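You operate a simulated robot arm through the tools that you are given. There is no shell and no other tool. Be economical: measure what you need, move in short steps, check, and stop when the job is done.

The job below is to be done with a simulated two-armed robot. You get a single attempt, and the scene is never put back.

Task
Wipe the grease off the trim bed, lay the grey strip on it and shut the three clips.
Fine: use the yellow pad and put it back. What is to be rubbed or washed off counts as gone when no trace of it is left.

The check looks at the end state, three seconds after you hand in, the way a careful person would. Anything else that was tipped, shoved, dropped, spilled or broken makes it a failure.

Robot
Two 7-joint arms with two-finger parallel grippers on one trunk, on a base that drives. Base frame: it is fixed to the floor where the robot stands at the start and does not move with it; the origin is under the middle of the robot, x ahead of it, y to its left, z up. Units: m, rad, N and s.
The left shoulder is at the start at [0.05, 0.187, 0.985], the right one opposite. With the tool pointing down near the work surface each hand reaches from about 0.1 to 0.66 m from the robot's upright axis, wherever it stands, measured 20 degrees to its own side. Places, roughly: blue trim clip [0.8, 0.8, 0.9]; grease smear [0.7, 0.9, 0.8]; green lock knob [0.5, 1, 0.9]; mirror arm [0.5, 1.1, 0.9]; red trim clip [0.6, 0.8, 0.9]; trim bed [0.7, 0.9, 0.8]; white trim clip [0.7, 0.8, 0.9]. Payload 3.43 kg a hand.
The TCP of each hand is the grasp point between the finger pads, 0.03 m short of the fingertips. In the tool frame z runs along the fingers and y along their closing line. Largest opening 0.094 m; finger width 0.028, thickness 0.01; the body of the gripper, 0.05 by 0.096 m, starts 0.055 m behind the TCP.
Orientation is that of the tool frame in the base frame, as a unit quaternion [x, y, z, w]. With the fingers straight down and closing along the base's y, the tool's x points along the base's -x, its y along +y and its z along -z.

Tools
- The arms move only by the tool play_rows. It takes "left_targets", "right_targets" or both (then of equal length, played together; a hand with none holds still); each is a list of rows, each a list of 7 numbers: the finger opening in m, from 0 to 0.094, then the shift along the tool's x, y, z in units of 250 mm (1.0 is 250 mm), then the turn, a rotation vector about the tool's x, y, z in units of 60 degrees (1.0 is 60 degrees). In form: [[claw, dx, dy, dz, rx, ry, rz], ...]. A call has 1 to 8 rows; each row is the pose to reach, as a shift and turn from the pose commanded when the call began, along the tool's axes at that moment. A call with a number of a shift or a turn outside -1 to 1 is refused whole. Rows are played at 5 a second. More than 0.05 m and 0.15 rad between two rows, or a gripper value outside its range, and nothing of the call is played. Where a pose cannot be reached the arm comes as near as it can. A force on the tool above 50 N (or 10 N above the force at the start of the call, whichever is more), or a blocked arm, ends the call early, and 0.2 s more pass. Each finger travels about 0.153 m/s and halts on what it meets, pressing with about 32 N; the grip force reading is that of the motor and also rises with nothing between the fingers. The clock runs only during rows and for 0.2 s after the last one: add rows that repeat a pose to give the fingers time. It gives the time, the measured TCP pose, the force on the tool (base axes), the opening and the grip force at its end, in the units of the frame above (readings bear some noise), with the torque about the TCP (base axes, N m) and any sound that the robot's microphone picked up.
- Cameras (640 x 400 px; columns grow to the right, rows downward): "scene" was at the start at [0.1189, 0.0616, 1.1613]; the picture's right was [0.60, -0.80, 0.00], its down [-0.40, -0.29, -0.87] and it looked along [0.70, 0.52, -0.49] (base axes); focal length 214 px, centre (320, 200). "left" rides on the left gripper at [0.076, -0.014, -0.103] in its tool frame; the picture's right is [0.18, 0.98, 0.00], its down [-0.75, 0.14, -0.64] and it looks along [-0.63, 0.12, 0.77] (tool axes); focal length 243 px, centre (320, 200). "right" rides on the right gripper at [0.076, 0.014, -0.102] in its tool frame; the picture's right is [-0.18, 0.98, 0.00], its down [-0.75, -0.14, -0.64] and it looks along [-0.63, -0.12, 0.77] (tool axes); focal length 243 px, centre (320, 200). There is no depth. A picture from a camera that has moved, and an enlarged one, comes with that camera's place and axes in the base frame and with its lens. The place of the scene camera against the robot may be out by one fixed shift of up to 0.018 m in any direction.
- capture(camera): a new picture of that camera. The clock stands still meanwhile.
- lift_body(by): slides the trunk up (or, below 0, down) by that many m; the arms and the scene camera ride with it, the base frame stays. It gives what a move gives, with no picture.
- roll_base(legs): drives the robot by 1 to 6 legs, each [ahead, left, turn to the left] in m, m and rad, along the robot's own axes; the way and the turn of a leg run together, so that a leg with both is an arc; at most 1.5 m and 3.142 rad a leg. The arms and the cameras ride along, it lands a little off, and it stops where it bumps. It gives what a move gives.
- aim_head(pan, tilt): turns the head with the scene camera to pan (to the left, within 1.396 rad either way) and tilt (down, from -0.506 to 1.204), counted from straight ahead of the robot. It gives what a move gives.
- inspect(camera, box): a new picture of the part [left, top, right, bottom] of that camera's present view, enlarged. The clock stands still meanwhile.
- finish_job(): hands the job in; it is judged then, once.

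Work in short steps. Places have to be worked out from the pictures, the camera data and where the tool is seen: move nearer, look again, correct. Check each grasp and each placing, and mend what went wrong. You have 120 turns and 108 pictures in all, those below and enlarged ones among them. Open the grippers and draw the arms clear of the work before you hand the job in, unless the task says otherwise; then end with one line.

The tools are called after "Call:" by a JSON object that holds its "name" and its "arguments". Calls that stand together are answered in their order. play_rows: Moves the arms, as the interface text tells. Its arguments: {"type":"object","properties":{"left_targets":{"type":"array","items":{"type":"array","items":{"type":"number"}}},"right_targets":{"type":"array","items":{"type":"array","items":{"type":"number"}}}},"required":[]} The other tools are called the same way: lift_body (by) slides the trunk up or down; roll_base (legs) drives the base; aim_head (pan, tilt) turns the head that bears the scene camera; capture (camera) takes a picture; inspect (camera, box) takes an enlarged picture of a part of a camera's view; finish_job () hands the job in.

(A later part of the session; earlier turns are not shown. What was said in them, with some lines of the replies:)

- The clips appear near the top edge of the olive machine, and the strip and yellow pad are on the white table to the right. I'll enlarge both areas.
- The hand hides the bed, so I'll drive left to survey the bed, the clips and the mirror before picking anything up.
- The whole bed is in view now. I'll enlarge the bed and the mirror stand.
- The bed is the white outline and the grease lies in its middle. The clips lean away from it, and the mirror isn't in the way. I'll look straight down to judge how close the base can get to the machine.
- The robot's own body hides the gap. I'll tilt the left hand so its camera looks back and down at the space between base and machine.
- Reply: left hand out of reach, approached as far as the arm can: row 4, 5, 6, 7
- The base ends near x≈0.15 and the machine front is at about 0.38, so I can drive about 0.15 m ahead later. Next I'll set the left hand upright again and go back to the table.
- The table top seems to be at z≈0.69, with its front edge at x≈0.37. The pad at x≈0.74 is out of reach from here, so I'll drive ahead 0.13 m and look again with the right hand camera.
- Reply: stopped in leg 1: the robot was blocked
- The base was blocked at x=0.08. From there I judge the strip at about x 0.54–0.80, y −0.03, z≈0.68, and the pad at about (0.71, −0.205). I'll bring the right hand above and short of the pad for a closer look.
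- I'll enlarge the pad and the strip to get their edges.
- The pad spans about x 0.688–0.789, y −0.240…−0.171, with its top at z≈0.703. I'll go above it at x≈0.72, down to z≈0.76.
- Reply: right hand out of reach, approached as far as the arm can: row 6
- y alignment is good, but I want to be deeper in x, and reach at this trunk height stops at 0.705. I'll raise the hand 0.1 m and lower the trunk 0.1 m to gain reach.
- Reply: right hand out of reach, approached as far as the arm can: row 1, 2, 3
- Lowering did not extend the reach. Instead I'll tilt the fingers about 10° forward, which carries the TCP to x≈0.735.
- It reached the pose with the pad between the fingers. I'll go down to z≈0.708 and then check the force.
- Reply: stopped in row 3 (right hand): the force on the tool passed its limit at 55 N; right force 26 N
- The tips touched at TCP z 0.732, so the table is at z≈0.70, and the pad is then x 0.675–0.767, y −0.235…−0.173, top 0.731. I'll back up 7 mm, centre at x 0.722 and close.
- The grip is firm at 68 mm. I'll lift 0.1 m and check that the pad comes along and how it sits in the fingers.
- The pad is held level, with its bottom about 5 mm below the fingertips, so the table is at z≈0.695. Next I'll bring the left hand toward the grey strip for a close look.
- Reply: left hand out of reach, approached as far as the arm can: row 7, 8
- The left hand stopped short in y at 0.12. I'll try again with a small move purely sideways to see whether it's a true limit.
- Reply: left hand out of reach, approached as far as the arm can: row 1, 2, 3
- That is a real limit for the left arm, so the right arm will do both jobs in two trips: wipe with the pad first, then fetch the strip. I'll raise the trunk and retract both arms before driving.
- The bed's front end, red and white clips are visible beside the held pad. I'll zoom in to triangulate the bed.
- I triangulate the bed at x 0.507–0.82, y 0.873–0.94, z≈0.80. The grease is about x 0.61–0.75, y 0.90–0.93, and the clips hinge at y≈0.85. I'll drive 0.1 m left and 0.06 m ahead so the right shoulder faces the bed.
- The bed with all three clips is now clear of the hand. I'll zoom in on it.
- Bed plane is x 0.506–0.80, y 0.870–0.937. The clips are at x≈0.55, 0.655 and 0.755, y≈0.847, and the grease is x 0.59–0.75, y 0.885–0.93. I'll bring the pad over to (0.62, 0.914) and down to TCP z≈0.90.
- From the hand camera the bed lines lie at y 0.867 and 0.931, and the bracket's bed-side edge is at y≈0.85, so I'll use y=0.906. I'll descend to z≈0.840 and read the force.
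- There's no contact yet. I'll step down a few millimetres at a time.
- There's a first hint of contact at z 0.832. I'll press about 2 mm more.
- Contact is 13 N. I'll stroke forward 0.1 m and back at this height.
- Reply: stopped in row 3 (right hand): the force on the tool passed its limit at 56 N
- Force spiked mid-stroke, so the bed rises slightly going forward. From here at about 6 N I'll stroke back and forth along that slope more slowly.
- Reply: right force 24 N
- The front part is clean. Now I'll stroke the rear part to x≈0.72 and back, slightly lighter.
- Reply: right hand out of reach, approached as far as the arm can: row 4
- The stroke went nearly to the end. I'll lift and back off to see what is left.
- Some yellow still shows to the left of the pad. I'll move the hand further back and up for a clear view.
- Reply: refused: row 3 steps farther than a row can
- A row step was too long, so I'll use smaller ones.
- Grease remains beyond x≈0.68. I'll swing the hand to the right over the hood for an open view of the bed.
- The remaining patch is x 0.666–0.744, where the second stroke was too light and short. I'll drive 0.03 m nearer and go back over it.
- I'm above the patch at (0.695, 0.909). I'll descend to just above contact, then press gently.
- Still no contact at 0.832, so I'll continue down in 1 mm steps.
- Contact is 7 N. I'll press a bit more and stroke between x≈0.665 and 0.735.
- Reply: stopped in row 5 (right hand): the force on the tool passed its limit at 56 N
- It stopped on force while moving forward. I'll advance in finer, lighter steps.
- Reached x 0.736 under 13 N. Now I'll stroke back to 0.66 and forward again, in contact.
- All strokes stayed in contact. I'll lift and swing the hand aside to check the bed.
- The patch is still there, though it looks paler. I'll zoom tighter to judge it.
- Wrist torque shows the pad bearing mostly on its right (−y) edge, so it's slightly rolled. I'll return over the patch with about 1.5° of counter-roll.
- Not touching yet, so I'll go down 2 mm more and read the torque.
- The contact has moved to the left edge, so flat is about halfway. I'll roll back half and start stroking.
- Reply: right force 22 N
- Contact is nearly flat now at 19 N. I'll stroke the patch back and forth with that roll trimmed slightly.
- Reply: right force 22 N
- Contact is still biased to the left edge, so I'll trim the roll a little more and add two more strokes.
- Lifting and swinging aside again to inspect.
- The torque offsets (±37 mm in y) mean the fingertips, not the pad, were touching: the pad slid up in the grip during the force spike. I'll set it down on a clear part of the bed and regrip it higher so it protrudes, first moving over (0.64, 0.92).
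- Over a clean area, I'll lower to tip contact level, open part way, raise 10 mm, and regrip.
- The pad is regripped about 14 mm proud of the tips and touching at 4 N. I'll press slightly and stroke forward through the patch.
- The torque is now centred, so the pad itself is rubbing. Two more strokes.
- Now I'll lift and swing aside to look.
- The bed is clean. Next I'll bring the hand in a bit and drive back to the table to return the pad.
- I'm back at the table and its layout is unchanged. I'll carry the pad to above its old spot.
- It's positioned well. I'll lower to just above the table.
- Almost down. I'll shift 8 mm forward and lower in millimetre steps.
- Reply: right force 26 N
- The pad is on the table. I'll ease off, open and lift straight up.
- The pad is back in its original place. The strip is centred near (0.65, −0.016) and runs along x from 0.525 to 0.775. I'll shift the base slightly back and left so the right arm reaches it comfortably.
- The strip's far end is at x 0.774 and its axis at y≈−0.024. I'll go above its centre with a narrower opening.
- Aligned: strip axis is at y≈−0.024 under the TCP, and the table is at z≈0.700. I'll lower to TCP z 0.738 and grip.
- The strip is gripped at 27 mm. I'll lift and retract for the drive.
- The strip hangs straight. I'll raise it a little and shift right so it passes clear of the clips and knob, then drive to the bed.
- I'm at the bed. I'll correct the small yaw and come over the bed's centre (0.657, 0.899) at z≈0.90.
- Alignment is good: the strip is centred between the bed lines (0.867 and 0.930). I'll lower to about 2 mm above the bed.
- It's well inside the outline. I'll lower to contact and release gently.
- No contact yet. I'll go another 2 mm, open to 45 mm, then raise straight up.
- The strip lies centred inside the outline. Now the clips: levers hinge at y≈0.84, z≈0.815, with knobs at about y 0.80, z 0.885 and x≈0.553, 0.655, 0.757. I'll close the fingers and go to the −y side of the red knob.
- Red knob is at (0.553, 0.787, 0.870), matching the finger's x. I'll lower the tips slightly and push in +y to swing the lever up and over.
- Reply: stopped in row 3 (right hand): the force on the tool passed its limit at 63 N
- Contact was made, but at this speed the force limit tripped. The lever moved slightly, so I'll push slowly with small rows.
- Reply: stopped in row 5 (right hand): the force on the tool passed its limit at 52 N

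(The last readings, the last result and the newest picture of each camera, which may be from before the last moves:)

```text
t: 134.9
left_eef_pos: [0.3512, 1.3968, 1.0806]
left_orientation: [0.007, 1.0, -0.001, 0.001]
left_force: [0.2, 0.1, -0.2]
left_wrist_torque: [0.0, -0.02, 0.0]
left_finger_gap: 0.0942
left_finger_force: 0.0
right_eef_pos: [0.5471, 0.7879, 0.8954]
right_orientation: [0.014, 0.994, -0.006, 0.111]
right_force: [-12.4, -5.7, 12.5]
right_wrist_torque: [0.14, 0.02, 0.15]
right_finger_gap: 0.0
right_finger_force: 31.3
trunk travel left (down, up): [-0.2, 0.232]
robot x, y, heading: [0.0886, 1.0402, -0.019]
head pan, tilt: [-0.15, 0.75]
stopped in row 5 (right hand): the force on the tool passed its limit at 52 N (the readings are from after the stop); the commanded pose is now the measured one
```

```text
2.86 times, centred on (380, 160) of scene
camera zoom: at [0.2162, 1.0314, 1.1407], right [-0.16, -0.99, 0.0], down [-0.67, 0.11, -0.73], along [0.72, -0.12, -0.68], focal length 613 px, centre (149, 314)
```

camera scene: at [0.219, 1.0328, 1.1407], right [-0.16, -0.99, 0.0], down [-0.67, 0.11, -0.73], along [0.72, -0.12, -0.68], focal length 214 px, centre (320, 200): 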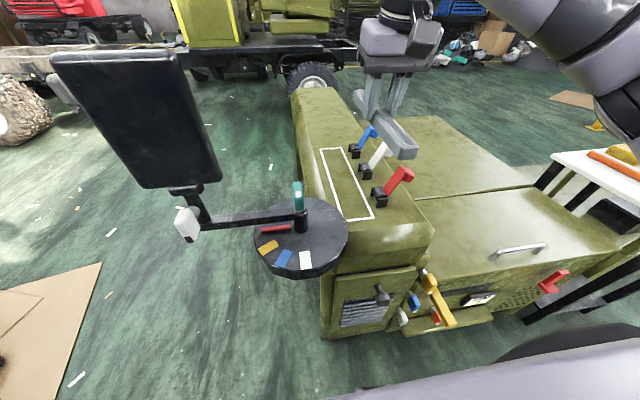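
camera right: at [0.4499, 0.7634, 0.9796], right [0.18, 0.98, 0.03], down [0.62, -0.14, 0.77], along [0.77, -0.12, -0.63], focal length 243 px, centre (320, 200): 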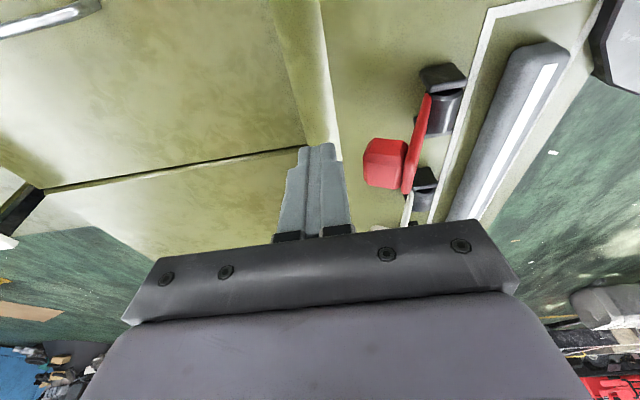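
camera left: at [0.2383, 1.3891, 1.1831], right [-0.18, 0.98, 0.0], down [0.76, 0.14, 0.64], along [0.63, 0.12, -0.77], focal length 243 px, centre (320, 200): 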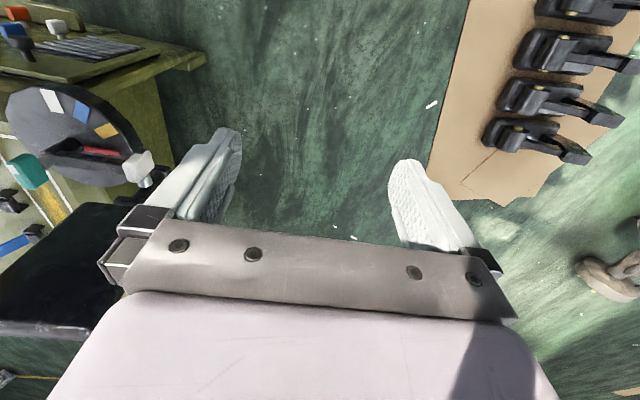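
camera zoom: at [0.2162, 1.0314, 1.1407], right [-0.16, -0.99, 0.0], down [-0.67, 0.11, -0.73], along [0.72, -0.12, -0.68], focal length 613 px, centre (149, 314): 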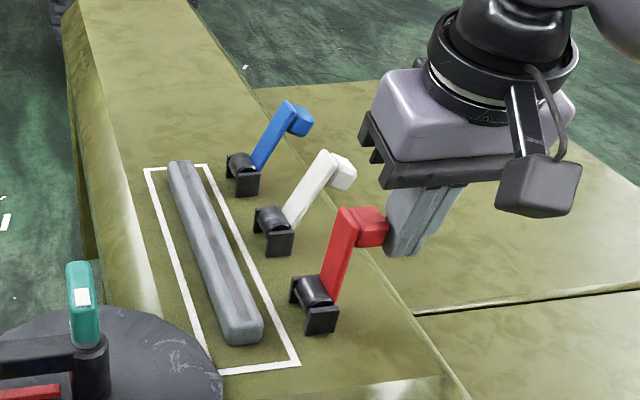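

The lever is following and is about upright. I'll continue along its arc, slightly up then level.

Call:
{"name": "play_rows", "arguments": {"right_targets": [[0, -0.002, 0.02, -0.008, 0, 0, 0], [0, -0.003, 0.04, -0.014, 0, 0, 0], [0, -0.004, 0.06, -0.018, 0, 0, 0], [0, -0.004, 0.08, -0.02, 0, 0, 0], [0, -0.004, 0.1, -0.022, 0, 0, 0], [0, -0.004, 0.12, -0.022, 0, 0, 0], [0, -0.004, 0.14, -0.022, 0, 0, 0], [0, -0.004, 0.16, -0.02, 0, 0, 0]]}}

Call:
{"name": "play_rows", "arguments": {"right_targets": [[0, 0, 0.02, 0, 0, 0, 0], [0, 0, 0.04, 0, 0, 0, 0], [0, 0, 0.06, 0.002, 0, 0, 0], [0, 0, 0.08, 0.006, 0, 0, 0], [0, 0, 0.1, 0.01, 0, 0, 0], [0, 0, 0.12, 0.015, 0, 0, 0], [0, 0, 0.14, 0.02, 0, 0, 0], [0, 0, 0.16, 0.025, 0, 0, 0]]}}

Call:
{"name": "inspect", "arguments": {"camera": "scene", "box": [310, 90, 450, 230]}}

```text
t: 136.7
left_eef_pos: [0.3524, 1.3978, 1.0807]
left_orientation: [0.006, 1.0, -0.002, 0.0]
left_force: [-0.4, 0.3, -0.1]
left_wrist_torque: [-0.03, -0.02, 0.01]
left_finger_gap: 0.0939
left_finger_force: 0.1
right_eef_pos: [0.5509, 0.8306, 0.8967]
right_orientation: [0.014, 0.994, -0.006, 0.108]
right_force: [0.0, 0.1, -0.6]
right_wrist_torque: [0.02, -0.01, 0.02]
right_finger_gap: 0.0
right_finger_force: 32.2
trunk travel left (down, up): [-0.2, 0.232]
robot x, y, heading: [0.0886, 1.0397, -0.012]
head pan, tilt: [-0.15, 0.75]
```

```text
t: 138.5
left_eef_pos: [0.3534, 1.3994, 1.0802]
left_orientation: [0.006, 1.0, -0.001, 0.0]
left_force: [-0.4, 0.6, -0.2]
left_wrist_torque: [0.0, -0.02, 0.01]
left_finger_gap: 0.0941
left_finger_force: 0.0
right_eef_pos: [0.5535, 0.8695, 0.891]
right_orientation: [0.015, 0.994, -0.006, 0.11]
right_force: [0.0, -0.4, 0.6]
right_wrist_torque: [0.0, -0.01, 0.04]
right_finger_gap: 0.0001
right_finger_force: 32.0
trunk travel left (down, up): [-0.2, 0.232]
robot x, y, heading: [0.0865, 1.0373, -0.013]
head pan, tilt: [-0.15, 0.75]
```

```text
2.86 times, centred on (380, 160) of scene
camera zoom: at [0.2184, 1.0317, 1.1408], right [-0.16, -0.99, 0.0], down [-0.67, 0.11, -0.73], along [0.72, -0.12, -0.68], focal length 613 px, centre (149, 314)
```

zoom: 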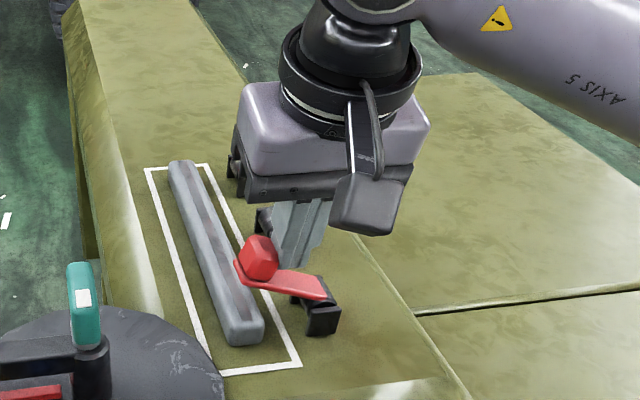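

Red has flipped over onto the strip. I'll raise the finger and go to the −y side of the white knob.

Call:
{"name": "play_rows", "arguments": {"right_targets": [[0, -0.042, 0, -0.186, 0, 0, 0], [0, -0.083, 0, -0.371, -0.006, 0.013, -0.014], [0, -0.174, -0.12, -0.35, -0.0125, 0.027, -0.028], [0, -0.265, -0.24, -0.33, -0.0125, 0.027, -0.028], [0, -0.356, -0.36, -0.31, -0.0125, 0.027, -0.028], [0, -0.448, -0.48, -0.289, -0.0125, 0.027, -0.028], [0, -0.406, -0.48, -0.1, -0.0125, 0.027, -0.028], [0, -0.364, -0.48, 0.086, -0.0125, 0.027, -0.028]]}}

Call:
{"name": "inspect", "arguments": {"camera": "scene", "box": [310, 90, 450, 230]}}

Call:
{"name": "capture", "arguments": {"camera": "right"}}

```text
t: 140.3
left_eef_pos: [0.3533, 1.3976, 1.0802]
left_orientation: [0.006, 1.0, -0.001, -0.001]
left_force: [0.0, -0.9, -1.0]
left_wrist_torque: [0.01, 0.0, 0.0]
left_finger_gap: 0.094
left_finger_force: 0.0
right_eef_pos: [0.6434, 0.7468, 0.8899]
right_orientation: [-0.001, 0.995, -0.001, 0.096]
right_force: [1.1, -0.1, 0.5]
right_wrist_torque: [-0.01, 0.03, -0.01]
right_finger_gap: 0.0
right_finger_force: 31.9
trunk travel left (down, up): [-0.2, 0.232]
robot x, y, heading: [0.0919, 1.0391, -0.014]
head pan, tilt: [-0.15, 0.75]
```

```text
2.86 times, centred on (380, 160) of scene
camera zoom: at [0.2185, 1.0315, 1.1408], right [-0.16, -0.99, 0.0], down [-0.67, 0.11, -0.73], along [0.72, -0.12, -0.68], focal length 613 px, centre (149, 314)
```

zoom: 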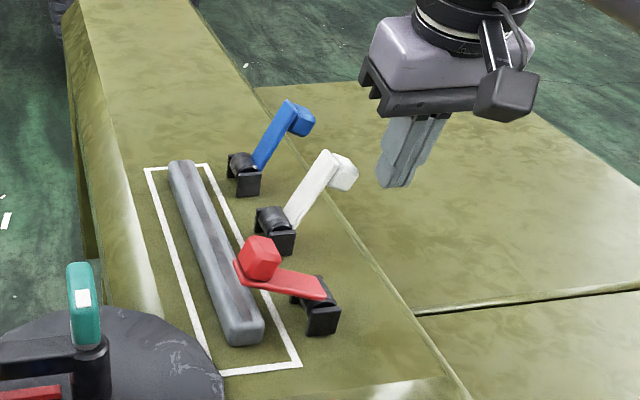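

```text
30 pictures are left
camera right: at [0.5477, 0.7606, 0.9769], right [0.18, 0.98, 0.03], down [0.62, -0.14, 0.77], along [0.77, -0.12, -0.63], focal length 243 px, centre (320, 200)
```

right: 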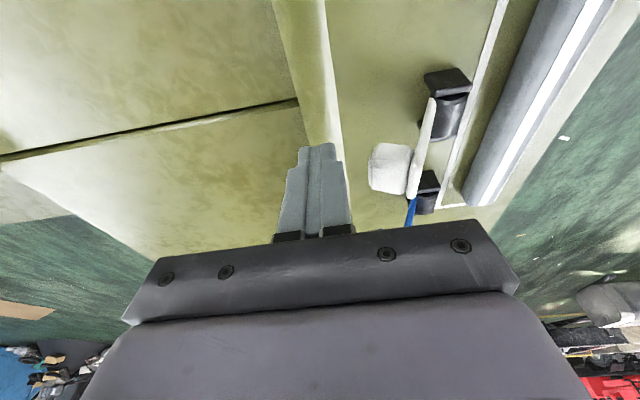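

White knob sits the same way relative to the finger. I'll push slowly, following the arc.

Call:
{"name": "play_rows", "arguments": {"right_targets": [[0, 0.004, 0.03, 0.02, 0, 0, 0], [0, 0.004, 0.06, 0.02, 0, 0, 0], [0, 0.004, 0.08, 0.02, 0, 0, 0], [0, 0.003, 0.098, 0.014, 0, 0, 0], [0, 0.002, 0.116, 0.006, 0, 0, 0], [0, 0, 0.134, -0.002, 0, 0, 0], [0, -0.002, 0.152, -0.01, 0, 0, 0], [0, -0.004, 0.17, -0.018, 0, 0, 0]]}}

Call:
{"name": "play_rows", "arguments": {"right_targets": [[0, -0.002, 0.018, -0.007, 0, 0, 0], [0, -0.003, 0.036, -0.012, 0, 0, 0], [0, -0.004, 0.055, -0.016, 0, 0, 0], [0, -0.004, 0.075, -0.018, 0, 0, 0], [0, -0.004, 0.095, -0.02, 0, 0, 0], [0, -0.004, 0.115, -0.02, 0, 0, 0], [0, -0.004, 0.135, -0.02, 0, 0, 0], [0, -0.004, 0.155, -0.02, 0, 0, 0]]}}

```text
t: 142.1
left_eef_pos: [0.3515, 1.399, 1.0808]
left_orientation: [0.006, 1.0, 0.0, 0.0]
left_force: [-0.3, -0.1, 1.4]
left_wrist_torque: [-0.01, -0.03, 0.02]
left_finger_gap: 0.094
left_finger_force: 0.0
right_eef_pos: [0.6423, 0.7902, 0.8959]
right_orientation: [-0.002, 0.996, 0.0, 0.094]
right_force: [-6.6, -1.2, 3.8]
right_wrist_torque: [0.1, -0.04, 0.03]
right_finger_gap: 0.0
right_finger_force: 31.9
trunk travel left (down, up): [-0.2, 0.232]
robot x, y, heading: [0.0905, 1.0396, -0.009]
head pan, tilt: [-0.15, 0.75]
```

```text
t: 143.9
left_eef_pos: [0.3526, 1.3983, 1.0807]
left_orientation: [0.006, 1.0, 0.0, 0.0]
left_force: [-0.2, 1.0, -0.4]
left_wrist_torque: [0.01, 0.03, 0.0]
left_finger_gap: 0.0941
left_finger_force: 0.1
right_eef_pos: [0.6426, 0.8277, 0.9004]
right_orientation: [-0.001, 0.995, -0.001, 0.095]
right_force: [0.6, 0.2, -0.1]
right_wrist_torque: [0.01, 0.01, 0.0]
right_finger_gap: 0.0
right_finger_force: 32.2
trunk travel left (down, up): [-0.2, 0.232]
robot x, y, heading: [0.0924, 1.0397, -0.014]
head pan, tilt: [-0.15, 0.75]
```

Smooth so far. I'll carry it over the rest of the way.

Call:
{"name": "play_rows", "arguments": {"right_targets": [[0, 0, 0.02, 0.002, 0, 0, 0], [0, 0, 0.04, 0.005, 0, 0, 0], [0, 0.001, 0.06, 0.009, 0, 0, 0], [0, 0.002, 0.08, 0.014, 0, 0, 0], [0, 0.003, 0.1, 0.019, 0, 0, 0], [0, 0.004, 0.12, 0.025, 0, 0, 0], [0, 0.006, 0.14, 0.032, 0, 0, 0], [0, 0.008, 0.17, 0.04, 0, 0, 0]]}}

Call:
{"name": "inspect", "arguments": {"camera": "scene", "box": [310, 90, 450, 230]}}

```text
t: 145.7
left_eef_pos: [0.3525, 1.3986, 1.0808]
left_orientation: [0.006, 1.0, -0.001, 0.0]
left_force: [-0.4, 0.5, -0.1]
left_wrist_torque: [0.03, 0.02, 0.0]
left_finger_gap: 0.0937
left_finger_force: 0.0
right_eef_pos: [0.6434, 0.8707, 0.8902]
right_orientation: [-0.002, 0.996, -0.002, 0.094]
right_force: [-0.8, -0.1, 0.1]
right_wrist_torque: [-0.01, 0.01, 0.01]
right_finger_gap: 0.0
right_finger_force: 32.1
trunk travel left (down, up): [-0.2, 0.232]
robot x, y, heading: [0.0897, 1.0421, -0.015]
head pan, tilt: [-0.15, 0.75]
```

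```text
2.86 times, centred on (380, 160) of scene
camera zoom: at [0.2183, 1.0317, 1.1408], right [-0.16, -0.99, 0.0], down [-0.67, 0.11, -0.73], along [0.72, -0.12, -0.68], focal length 613 px, centre (149, 314)
```

zoom: 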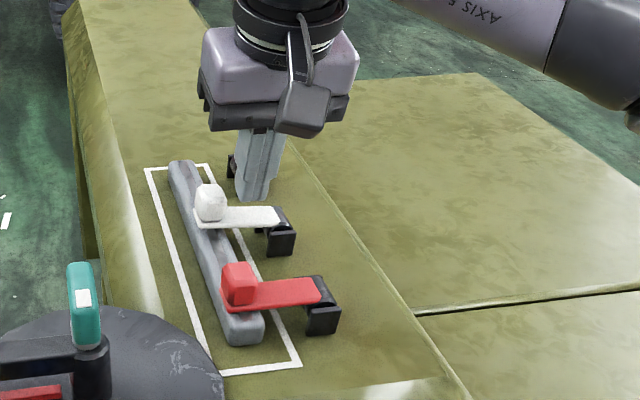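

White is over, and red has settled flat. Blue is next; I'll add about 6° of forward tilt for the reach.

Call:
{"name": "play_rows", "arguments": {"right_targets": [[0, -0.036, 0, -0.186, 0, 0, 0], [0, -0.072, 0, -0.373, 0, -0.03, 0], [0, -0.17, -0.122, -0.354, 0, -0.06, 0], [0, -0.268, -0.244, -0.335, 0, -0.1, 0], [0, -0.366, -0.366, -0.316, 0, -0.1, 0], [0, -0.465, -0.488, -0.297, 0, -0.1, 0], [0, -0.429, -0.488, -0.11, 0, -0.1, 0], [0, -0.392, -0.488, 0.08, 0, -0.1, 0]]}}

Call:
{"name": "inspect", "arguments": {"camera": "scene", "box": [310, 90, 450, 230]}}

Call:
{"name": "capture", "arguments": {"camera": "right"}}

```text
t: 147.5
left_eef_pos: [0.3526, 1.3979, 1.0806]
left_orientation: [0.007, 1.0, -0.001, -0.001]
left_force: [-1.0, -0.1, 0.3]
left_wrist_torque: [-0.01, -0.02, 0.04]
left_finger_gap: 0.0941
left_finger_force: 0.0
right_eef_pos: [0.7447, 0.749, 0.8888]
right_orientation: [-0.002, 0.989, -0.001, 0.147]
right_force: [-0.3, 0.4, 0.1]
right_wrist_torque: [-0.02, 0.01, 0.0]
right_finger_gap: 0.0001
right_finger_force: 31.5
trunk travel left (down, up): [-0.2, 0.232]
robot x, y, heading: [0.09, 1.0393, -0.013]
head pan, tilt: [-0.15, 0.75]
```

```text
2.86 times, centred on (380, 160) of scene
camera zoom: at [0.2185, 1.0315, 1.1408], right [-0.16, -0.99, 0.0], down [-0.67, 0.11, -0.73], along [0.72, -0.12, -0.68], focal length 613 px, centre (149, 314)
```

zoom: 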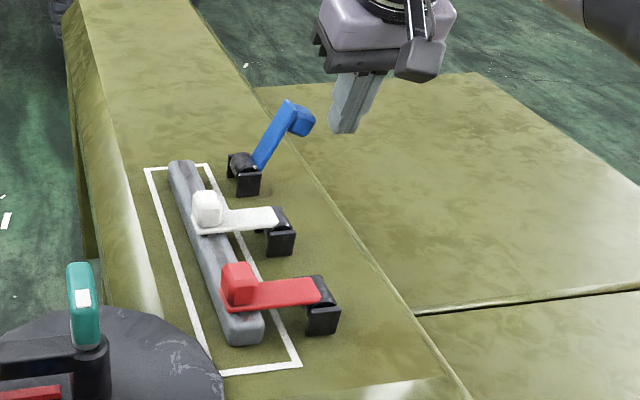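

```text
27 pictures are left
camera right: at [0.6401, 0.7623, 0.9641], right [0.17, 0.98, 0.05], down [0.53, -0.14, 0.83], along [0.83, -0.12, -0.55], focal length 243 px, centre (320, 200)
```

right: 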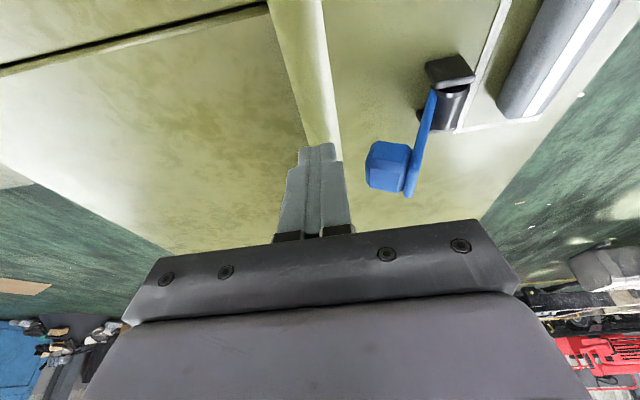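

Blue is aligned. Same slow push along the arc.

Call:
{"name": "play_rows", "arguments": {"right_targets": [[0, 0.005, 0.03, 0.018, 0, 0, 0], [0, 0.005, 0.06, 0.018, 0, 0, 0], [0, 0.005, 0.08, 0.018, 0, 0, 0], [0, 0.004, 0.098, 0.012, 0, 0, 0], [0, 0.002, 0.116, 0.005, 0, 0, 0], [0, -0.001, 0.134, -0.003, 0, 0, 0], [0, -0.003, 0.152, -0.01, 0, 0, 0], [0, -0.005, 0.17, -0.018, 0, 0, 0]]}}

Call:
{"name": "play_rows", "arguments": {"right_targets": [[0, -0.002, 0.018, -0.007, 0, 0, 0], [0, -0.003, 0.036, -0.012, 0, 0, 0], [0, -0.004, 0.055, -0.016, 0, 0, 0], [0, -0.005, 0.075, -0.018, 0, 0, 0], [0, -0.005, 0.095, -0.02, 0, 0, 0], [0, -0.005, 0.115, -0.02, 0, 0, 0], [0, -0.005, 0.135, -0.02, 0, 0, 0], [0, -0.005, 0.155, -0.02, 0, 0, 0]]}}

Call:
{"name": "play_rows", "arguments": {"right_targets": [[0, 0, 0.02, 0.002, 0, 0, 0], [0, 0, 0.04, 0.005, 0, 0, 0], [0, 0.002, 0.06, 0.009, 0, 0, 0], [0, 0.003, 0.08, 0.014, 0, 0, 0], [0, 0.005, 0.1, 0.019, 0, 0, 0], [0, 0.007, 0.12, 0.025, 0, 0, 0], [0, 0.009, 0.14, 0.032, 0, 0, 0], [0, 0.012, 0.17, 0.04, 0, 0, 0]]}}

Call:
{"name": "inspect", "arguments": {"camera": "scene", "box": [310, 90, 450, 230]}}

```text
t: 149.3
left_eef_pos: [0.3512, 1.399, 1.0814]
left_orientation: [0.006, 1.0, -0.001, 0.001]
left_force: [1.2, -0.7, -0.4]
left_wrist_torque: [0.03, -0.01, 0.01]
left_finger_gap: 0.0938
left_finger_force: 0.0
right_eef_pos: [0.7417, 0.7907, 0.8952]
right_orientation: [-0.002, 0.989, -0.001, 0.147]
right_force: [-8.8, -4.7, 9.8]
right_wrist_torque: [0.1, 0.0, 0.07]
right_finger_gap: 0.0001
right_finger_force: 32.1
trunk travel left (down, up): [-0.2, 0.232]
robot x, y, heading: [0.0888, 1.0371, -0.017]
head pan, tilt: [-0.15, 0.75]
```

```text
t: 151.1
left_eef_pos: [0.353, 1.3996, 1.0808]
left_orientation: [0.006, 1.0, -0.001, 0.0]
left_force: [-0.1, -0.7, -0.5]
left_wrist_torque: [-0.02, -0.06, -0.02]
left_finger_gap: 0.094
left_finger_force: 0.0
right_eef_pos: [0.7431, 0.8304, 0.8994]
right_orientation: [-0.001, 0.989, -0.001, 0.148]
right_force: [-0.1, 0.0, 0.1]
right_wrist_torque: [0.04, 0.0, -0.03]
right_finger_gap: 0.0002
right_finger_force: 31.6
trunk travel left (down, up): [-0.2, 0.232]
robot x, y, heading: [0.0911, 1.0367, -0.014]
head pan, tilt: [-0.15, 0.75]
```

```text
t: 152.9
left_eef_pos: [0.3529, 1.3984, 1.081]
left_orientation: [0.006, 1.0, 0.0, 0.0]
left_force: [0.2, -0.1, 0.6]
left_wrist_torque: [0.0, -0.01, 0.01]
left_finger_gap: 0.0939
left_finger_force: 0.1
right_eef_pos: [0.7427, 0.873, 0.889]
right_orientation: [-0.001, 0.989, -0.001, 0.147]
right_force: [-0.2, -0.2, -0.1]
right_wrist_torque: [0.01, 0.0, 0.0]
right_finger_gap: 0.0
right_finger_force: 31.9
trunk travel left (down, up): [-0.2, 0.232]
robot x, y, heading: [0.0951, 1.0391, -0.013]
head pan, tilt: [-0.15, 0.75]
```

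```text
2.86 times, centred on (380, 160) of scene
camera zoom: at [0.2183, 1.0317, 1.1408], right [-0.16, -0.99, 0.0], down [-0.67, 0.11, -0.73], along [0.72, -0.12, -0.68], focal length 613 px, centre (149, 314)
```

zoom: 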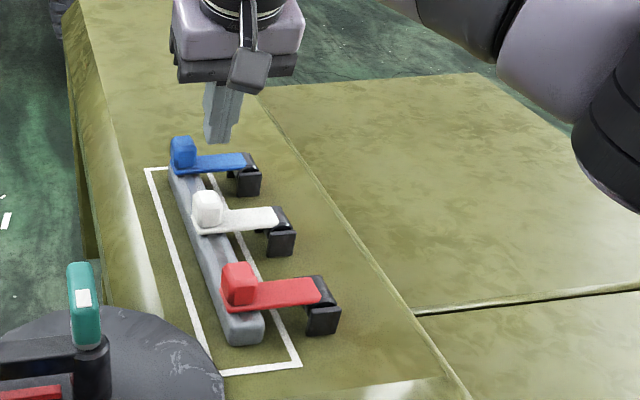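

All three levers lie on the strip. I'll pull up and back for a close hand-camera look at whether they're fully shut.

Call:
{"name": "play_rows", "arguments": {"right_targets": [[0, -0.05, 0, -0.17, 0, 0, 0], [0, -0.103, 0, -0.345, 0, 0, 0], [0, 0.08, 0, -0.4, 0, 0, 0], [0, 0.26, 0, -0.455, 0, 0, 0], [0, 0.44, 0, -0.51, 0, 0, 0], [0, 0.6, 0, -0.56, 0, 0, 0]]}}

Call:
{"name": "inspect", "arguments": {"camera": "right", "box": [180, 0, 460, 180]}}

Call:
{"name": "inspect", "arguments": {"camera": "scene", "box": [330, 130, 410, 220]}}

```text
t: 154.3
left_eef_pos: [0.3531, 1.3981, 1.0811]
left_orientation: [0.006, 1.0, -0.001, 0.0]
left_force: [-0.5, 0.4, -0.6]
left_wrist_torque: [0.01, 0.0, 0.04]
left_finger_gap: 0.0939
left_finger_force: 0.1
right_eef_pos: [0.5591, 0.8729, 0.9796]
right_orientation: [0.0, 0.989, -0.001, 0.147]
right_force: [-0.1, 0.2, 0.5]
right_wrist_torque: [-0.01, 0.03, -0.02]
right_finger_gap: 0.0
right_finger_force: 32.4
trunk travel left (down, up): [-0.2, 0.232]
robot x, y, heading: [0.0909, 1.0374, -0.015]
head pan, tilt: [-0.15, 0.75]
```

```text
2.22 times, centred on (320, 90) of right
camera zoom: at [0.4549, 0.8866, 1.0549], right [0.18, 0.98, 0.05], down [0.53, -0.14, 0.83], along [0.83, -0.12, -0.55], focal length 539 px, centre (320, 444)
```

zoom: 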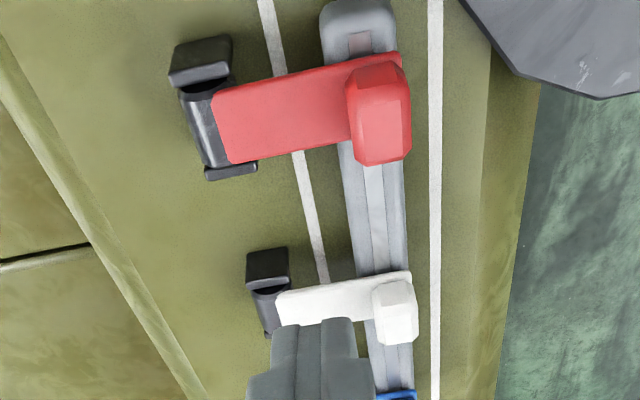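

```text
4.44 times, centred on (370, 175) of scene
camera zoom: at [0.2183, 1.0315, 1.1408], right [-0.16, -0.99, 0.0], down [-0.67, 0.11, -0.73], along [0.72, -0.12, -0.68], focal length 953 px, centre (98, 311)
```

zoom: 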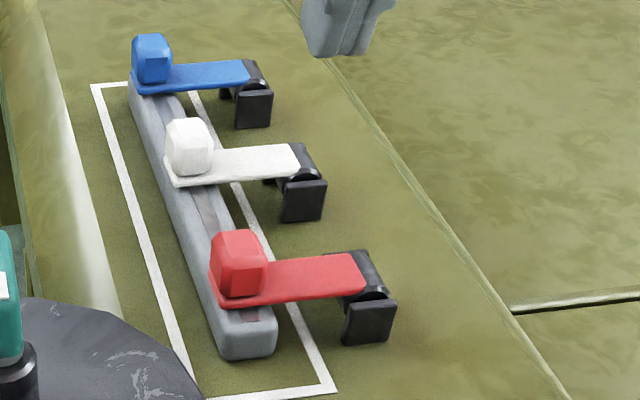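

All three levers are flat across the strip and the strip is still in place. I'll retract and open the hand, back the base away, then do a final check after some time has passed.

Call:
{"name": "play_rows", "arguments": {"right_targets": [[0, 0.1, -0.05, -0.09, 0, 0, 0], [0, 0.2, -0.1, -0.18, 0, 0, 0], [0, 0.3, -0.15, -0.27, 0, 0, 0], [0, 0.39, -0.2, -0.367, 0, 0, 0], [0.05, 0.39, -0.2, -0.367, 0, 0, 0], [0.094, 0.39, -0.2, -0.367, 0, 0, 0]]}}

Call:
{"name": "roll_base", "arguments": {"legs": [[-0.1, 0, 0]]}}

Call:
{"name": "inspect", "arguments": {"camera": "scene", "box": [320, 90, 420, 190]}}

Call:
{"name": "capture", "arguments": {"camera": "scene"}}

```text
t: 155.7
left_eef_pos: [0.3521, 1.4008, 1.0804]
left_orientation: [0.006, 1.0, -0.001, -0.002]
left_force: [-0.3, -0.4, 0.6]
left_wrist_torque: [0.04, 0.0, 0.02]
left_finger_gap: 0.0941
left_finger_force: 0.0
right_eef_pos: [0.4391, 0.8231, 1.0377]
right_orientation: [-0.002, 0.989, -0.001, 0.147]
right_force: [0.1, 0.8, 1.3]
right_wrist_torque: [0.01, -0.01, 0.05]
right_finger_gap: 0.0942
right_finger_force: 0.2
trunk travel left (down, up): [-0.2, 0.232]
robot x, y, heading: [0.0918, 1.0392, -0.015]
head pan, tilt: [-0.15, 0.75]
```

```text
t: 156.8
left_eef_pos: [0.2523, 1.4, 1.0815]
left_orientation: [0.006, 1.0, -0.001, 0.0]
left_force: [-0.3, 0.1, 0.0]
left_wrist_torque: [0.0, -0.03, -0.03]
left_finger_gap: 0.0942
left_finger_force: 0.0
right_eef_pos: [0.339, 0.8235, 1.0384]
right_orientation: [-0.001, 0.989, -0.002, 0.147]
right_force: [-0.9, 0.2, -0.3]
right_wrist_torque: [-0.01, 0.02, -0.03]
right_finger_gap: 0.094
right_finger_force: 0.0
trunk travel left (down, up): [-0.2, 0.232]
robot x, y, heading: [-0.0085, 1.0383, -0.011]
head pan, tilt: [-0.15, 0.75]
```

```text
4.00 times, centred on (370, 140) of scene
camera zoom: at [0.1186, 1.0331, 1.1408], right [-0.16, -0.99, 0.0], down [-0.67, 0.11, -0.73], along [0.72, -0.12, -0.68], focal length 858 px, centre (120, 440)
```

zoom: 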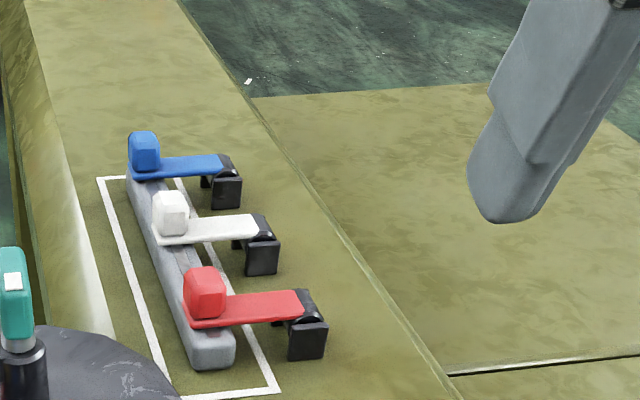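

```text
22 pictures are left
camera scene: at [0.1186, 1.0331, 1.1408], right [-0.16, -0.99, 0.0], down [-0.67, 0.11, -0.73], along [0.72, -0.12, -0.68], focal length 214 px, centre (320, 200)
```

scene: 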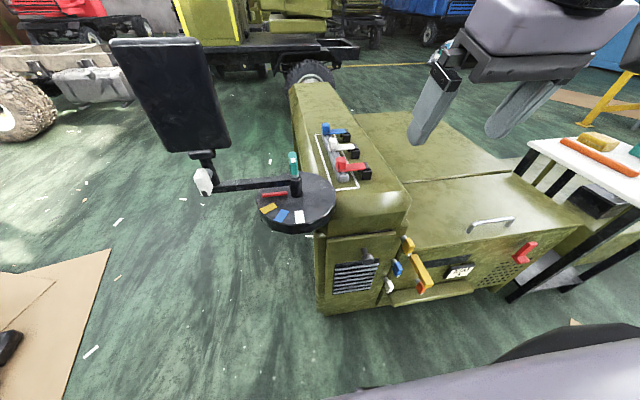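

All three clips lie flat on the strip, the strip is inside the clean bed, the pad is back on the table, and the mirror and everything else look unmoved. The grippers are open and clear, so I'm handing in.

Call:
{"name": "finish_job", "arguments": {}}

```text
The job is handed in.
```

I wiped the grease off the trim bed with the yellow pad and put the pad back where it was. The grey strip now lies on the bed with the red, white and blue clips shut over it; I judged the clips shut from the pictures and did not press down on them.
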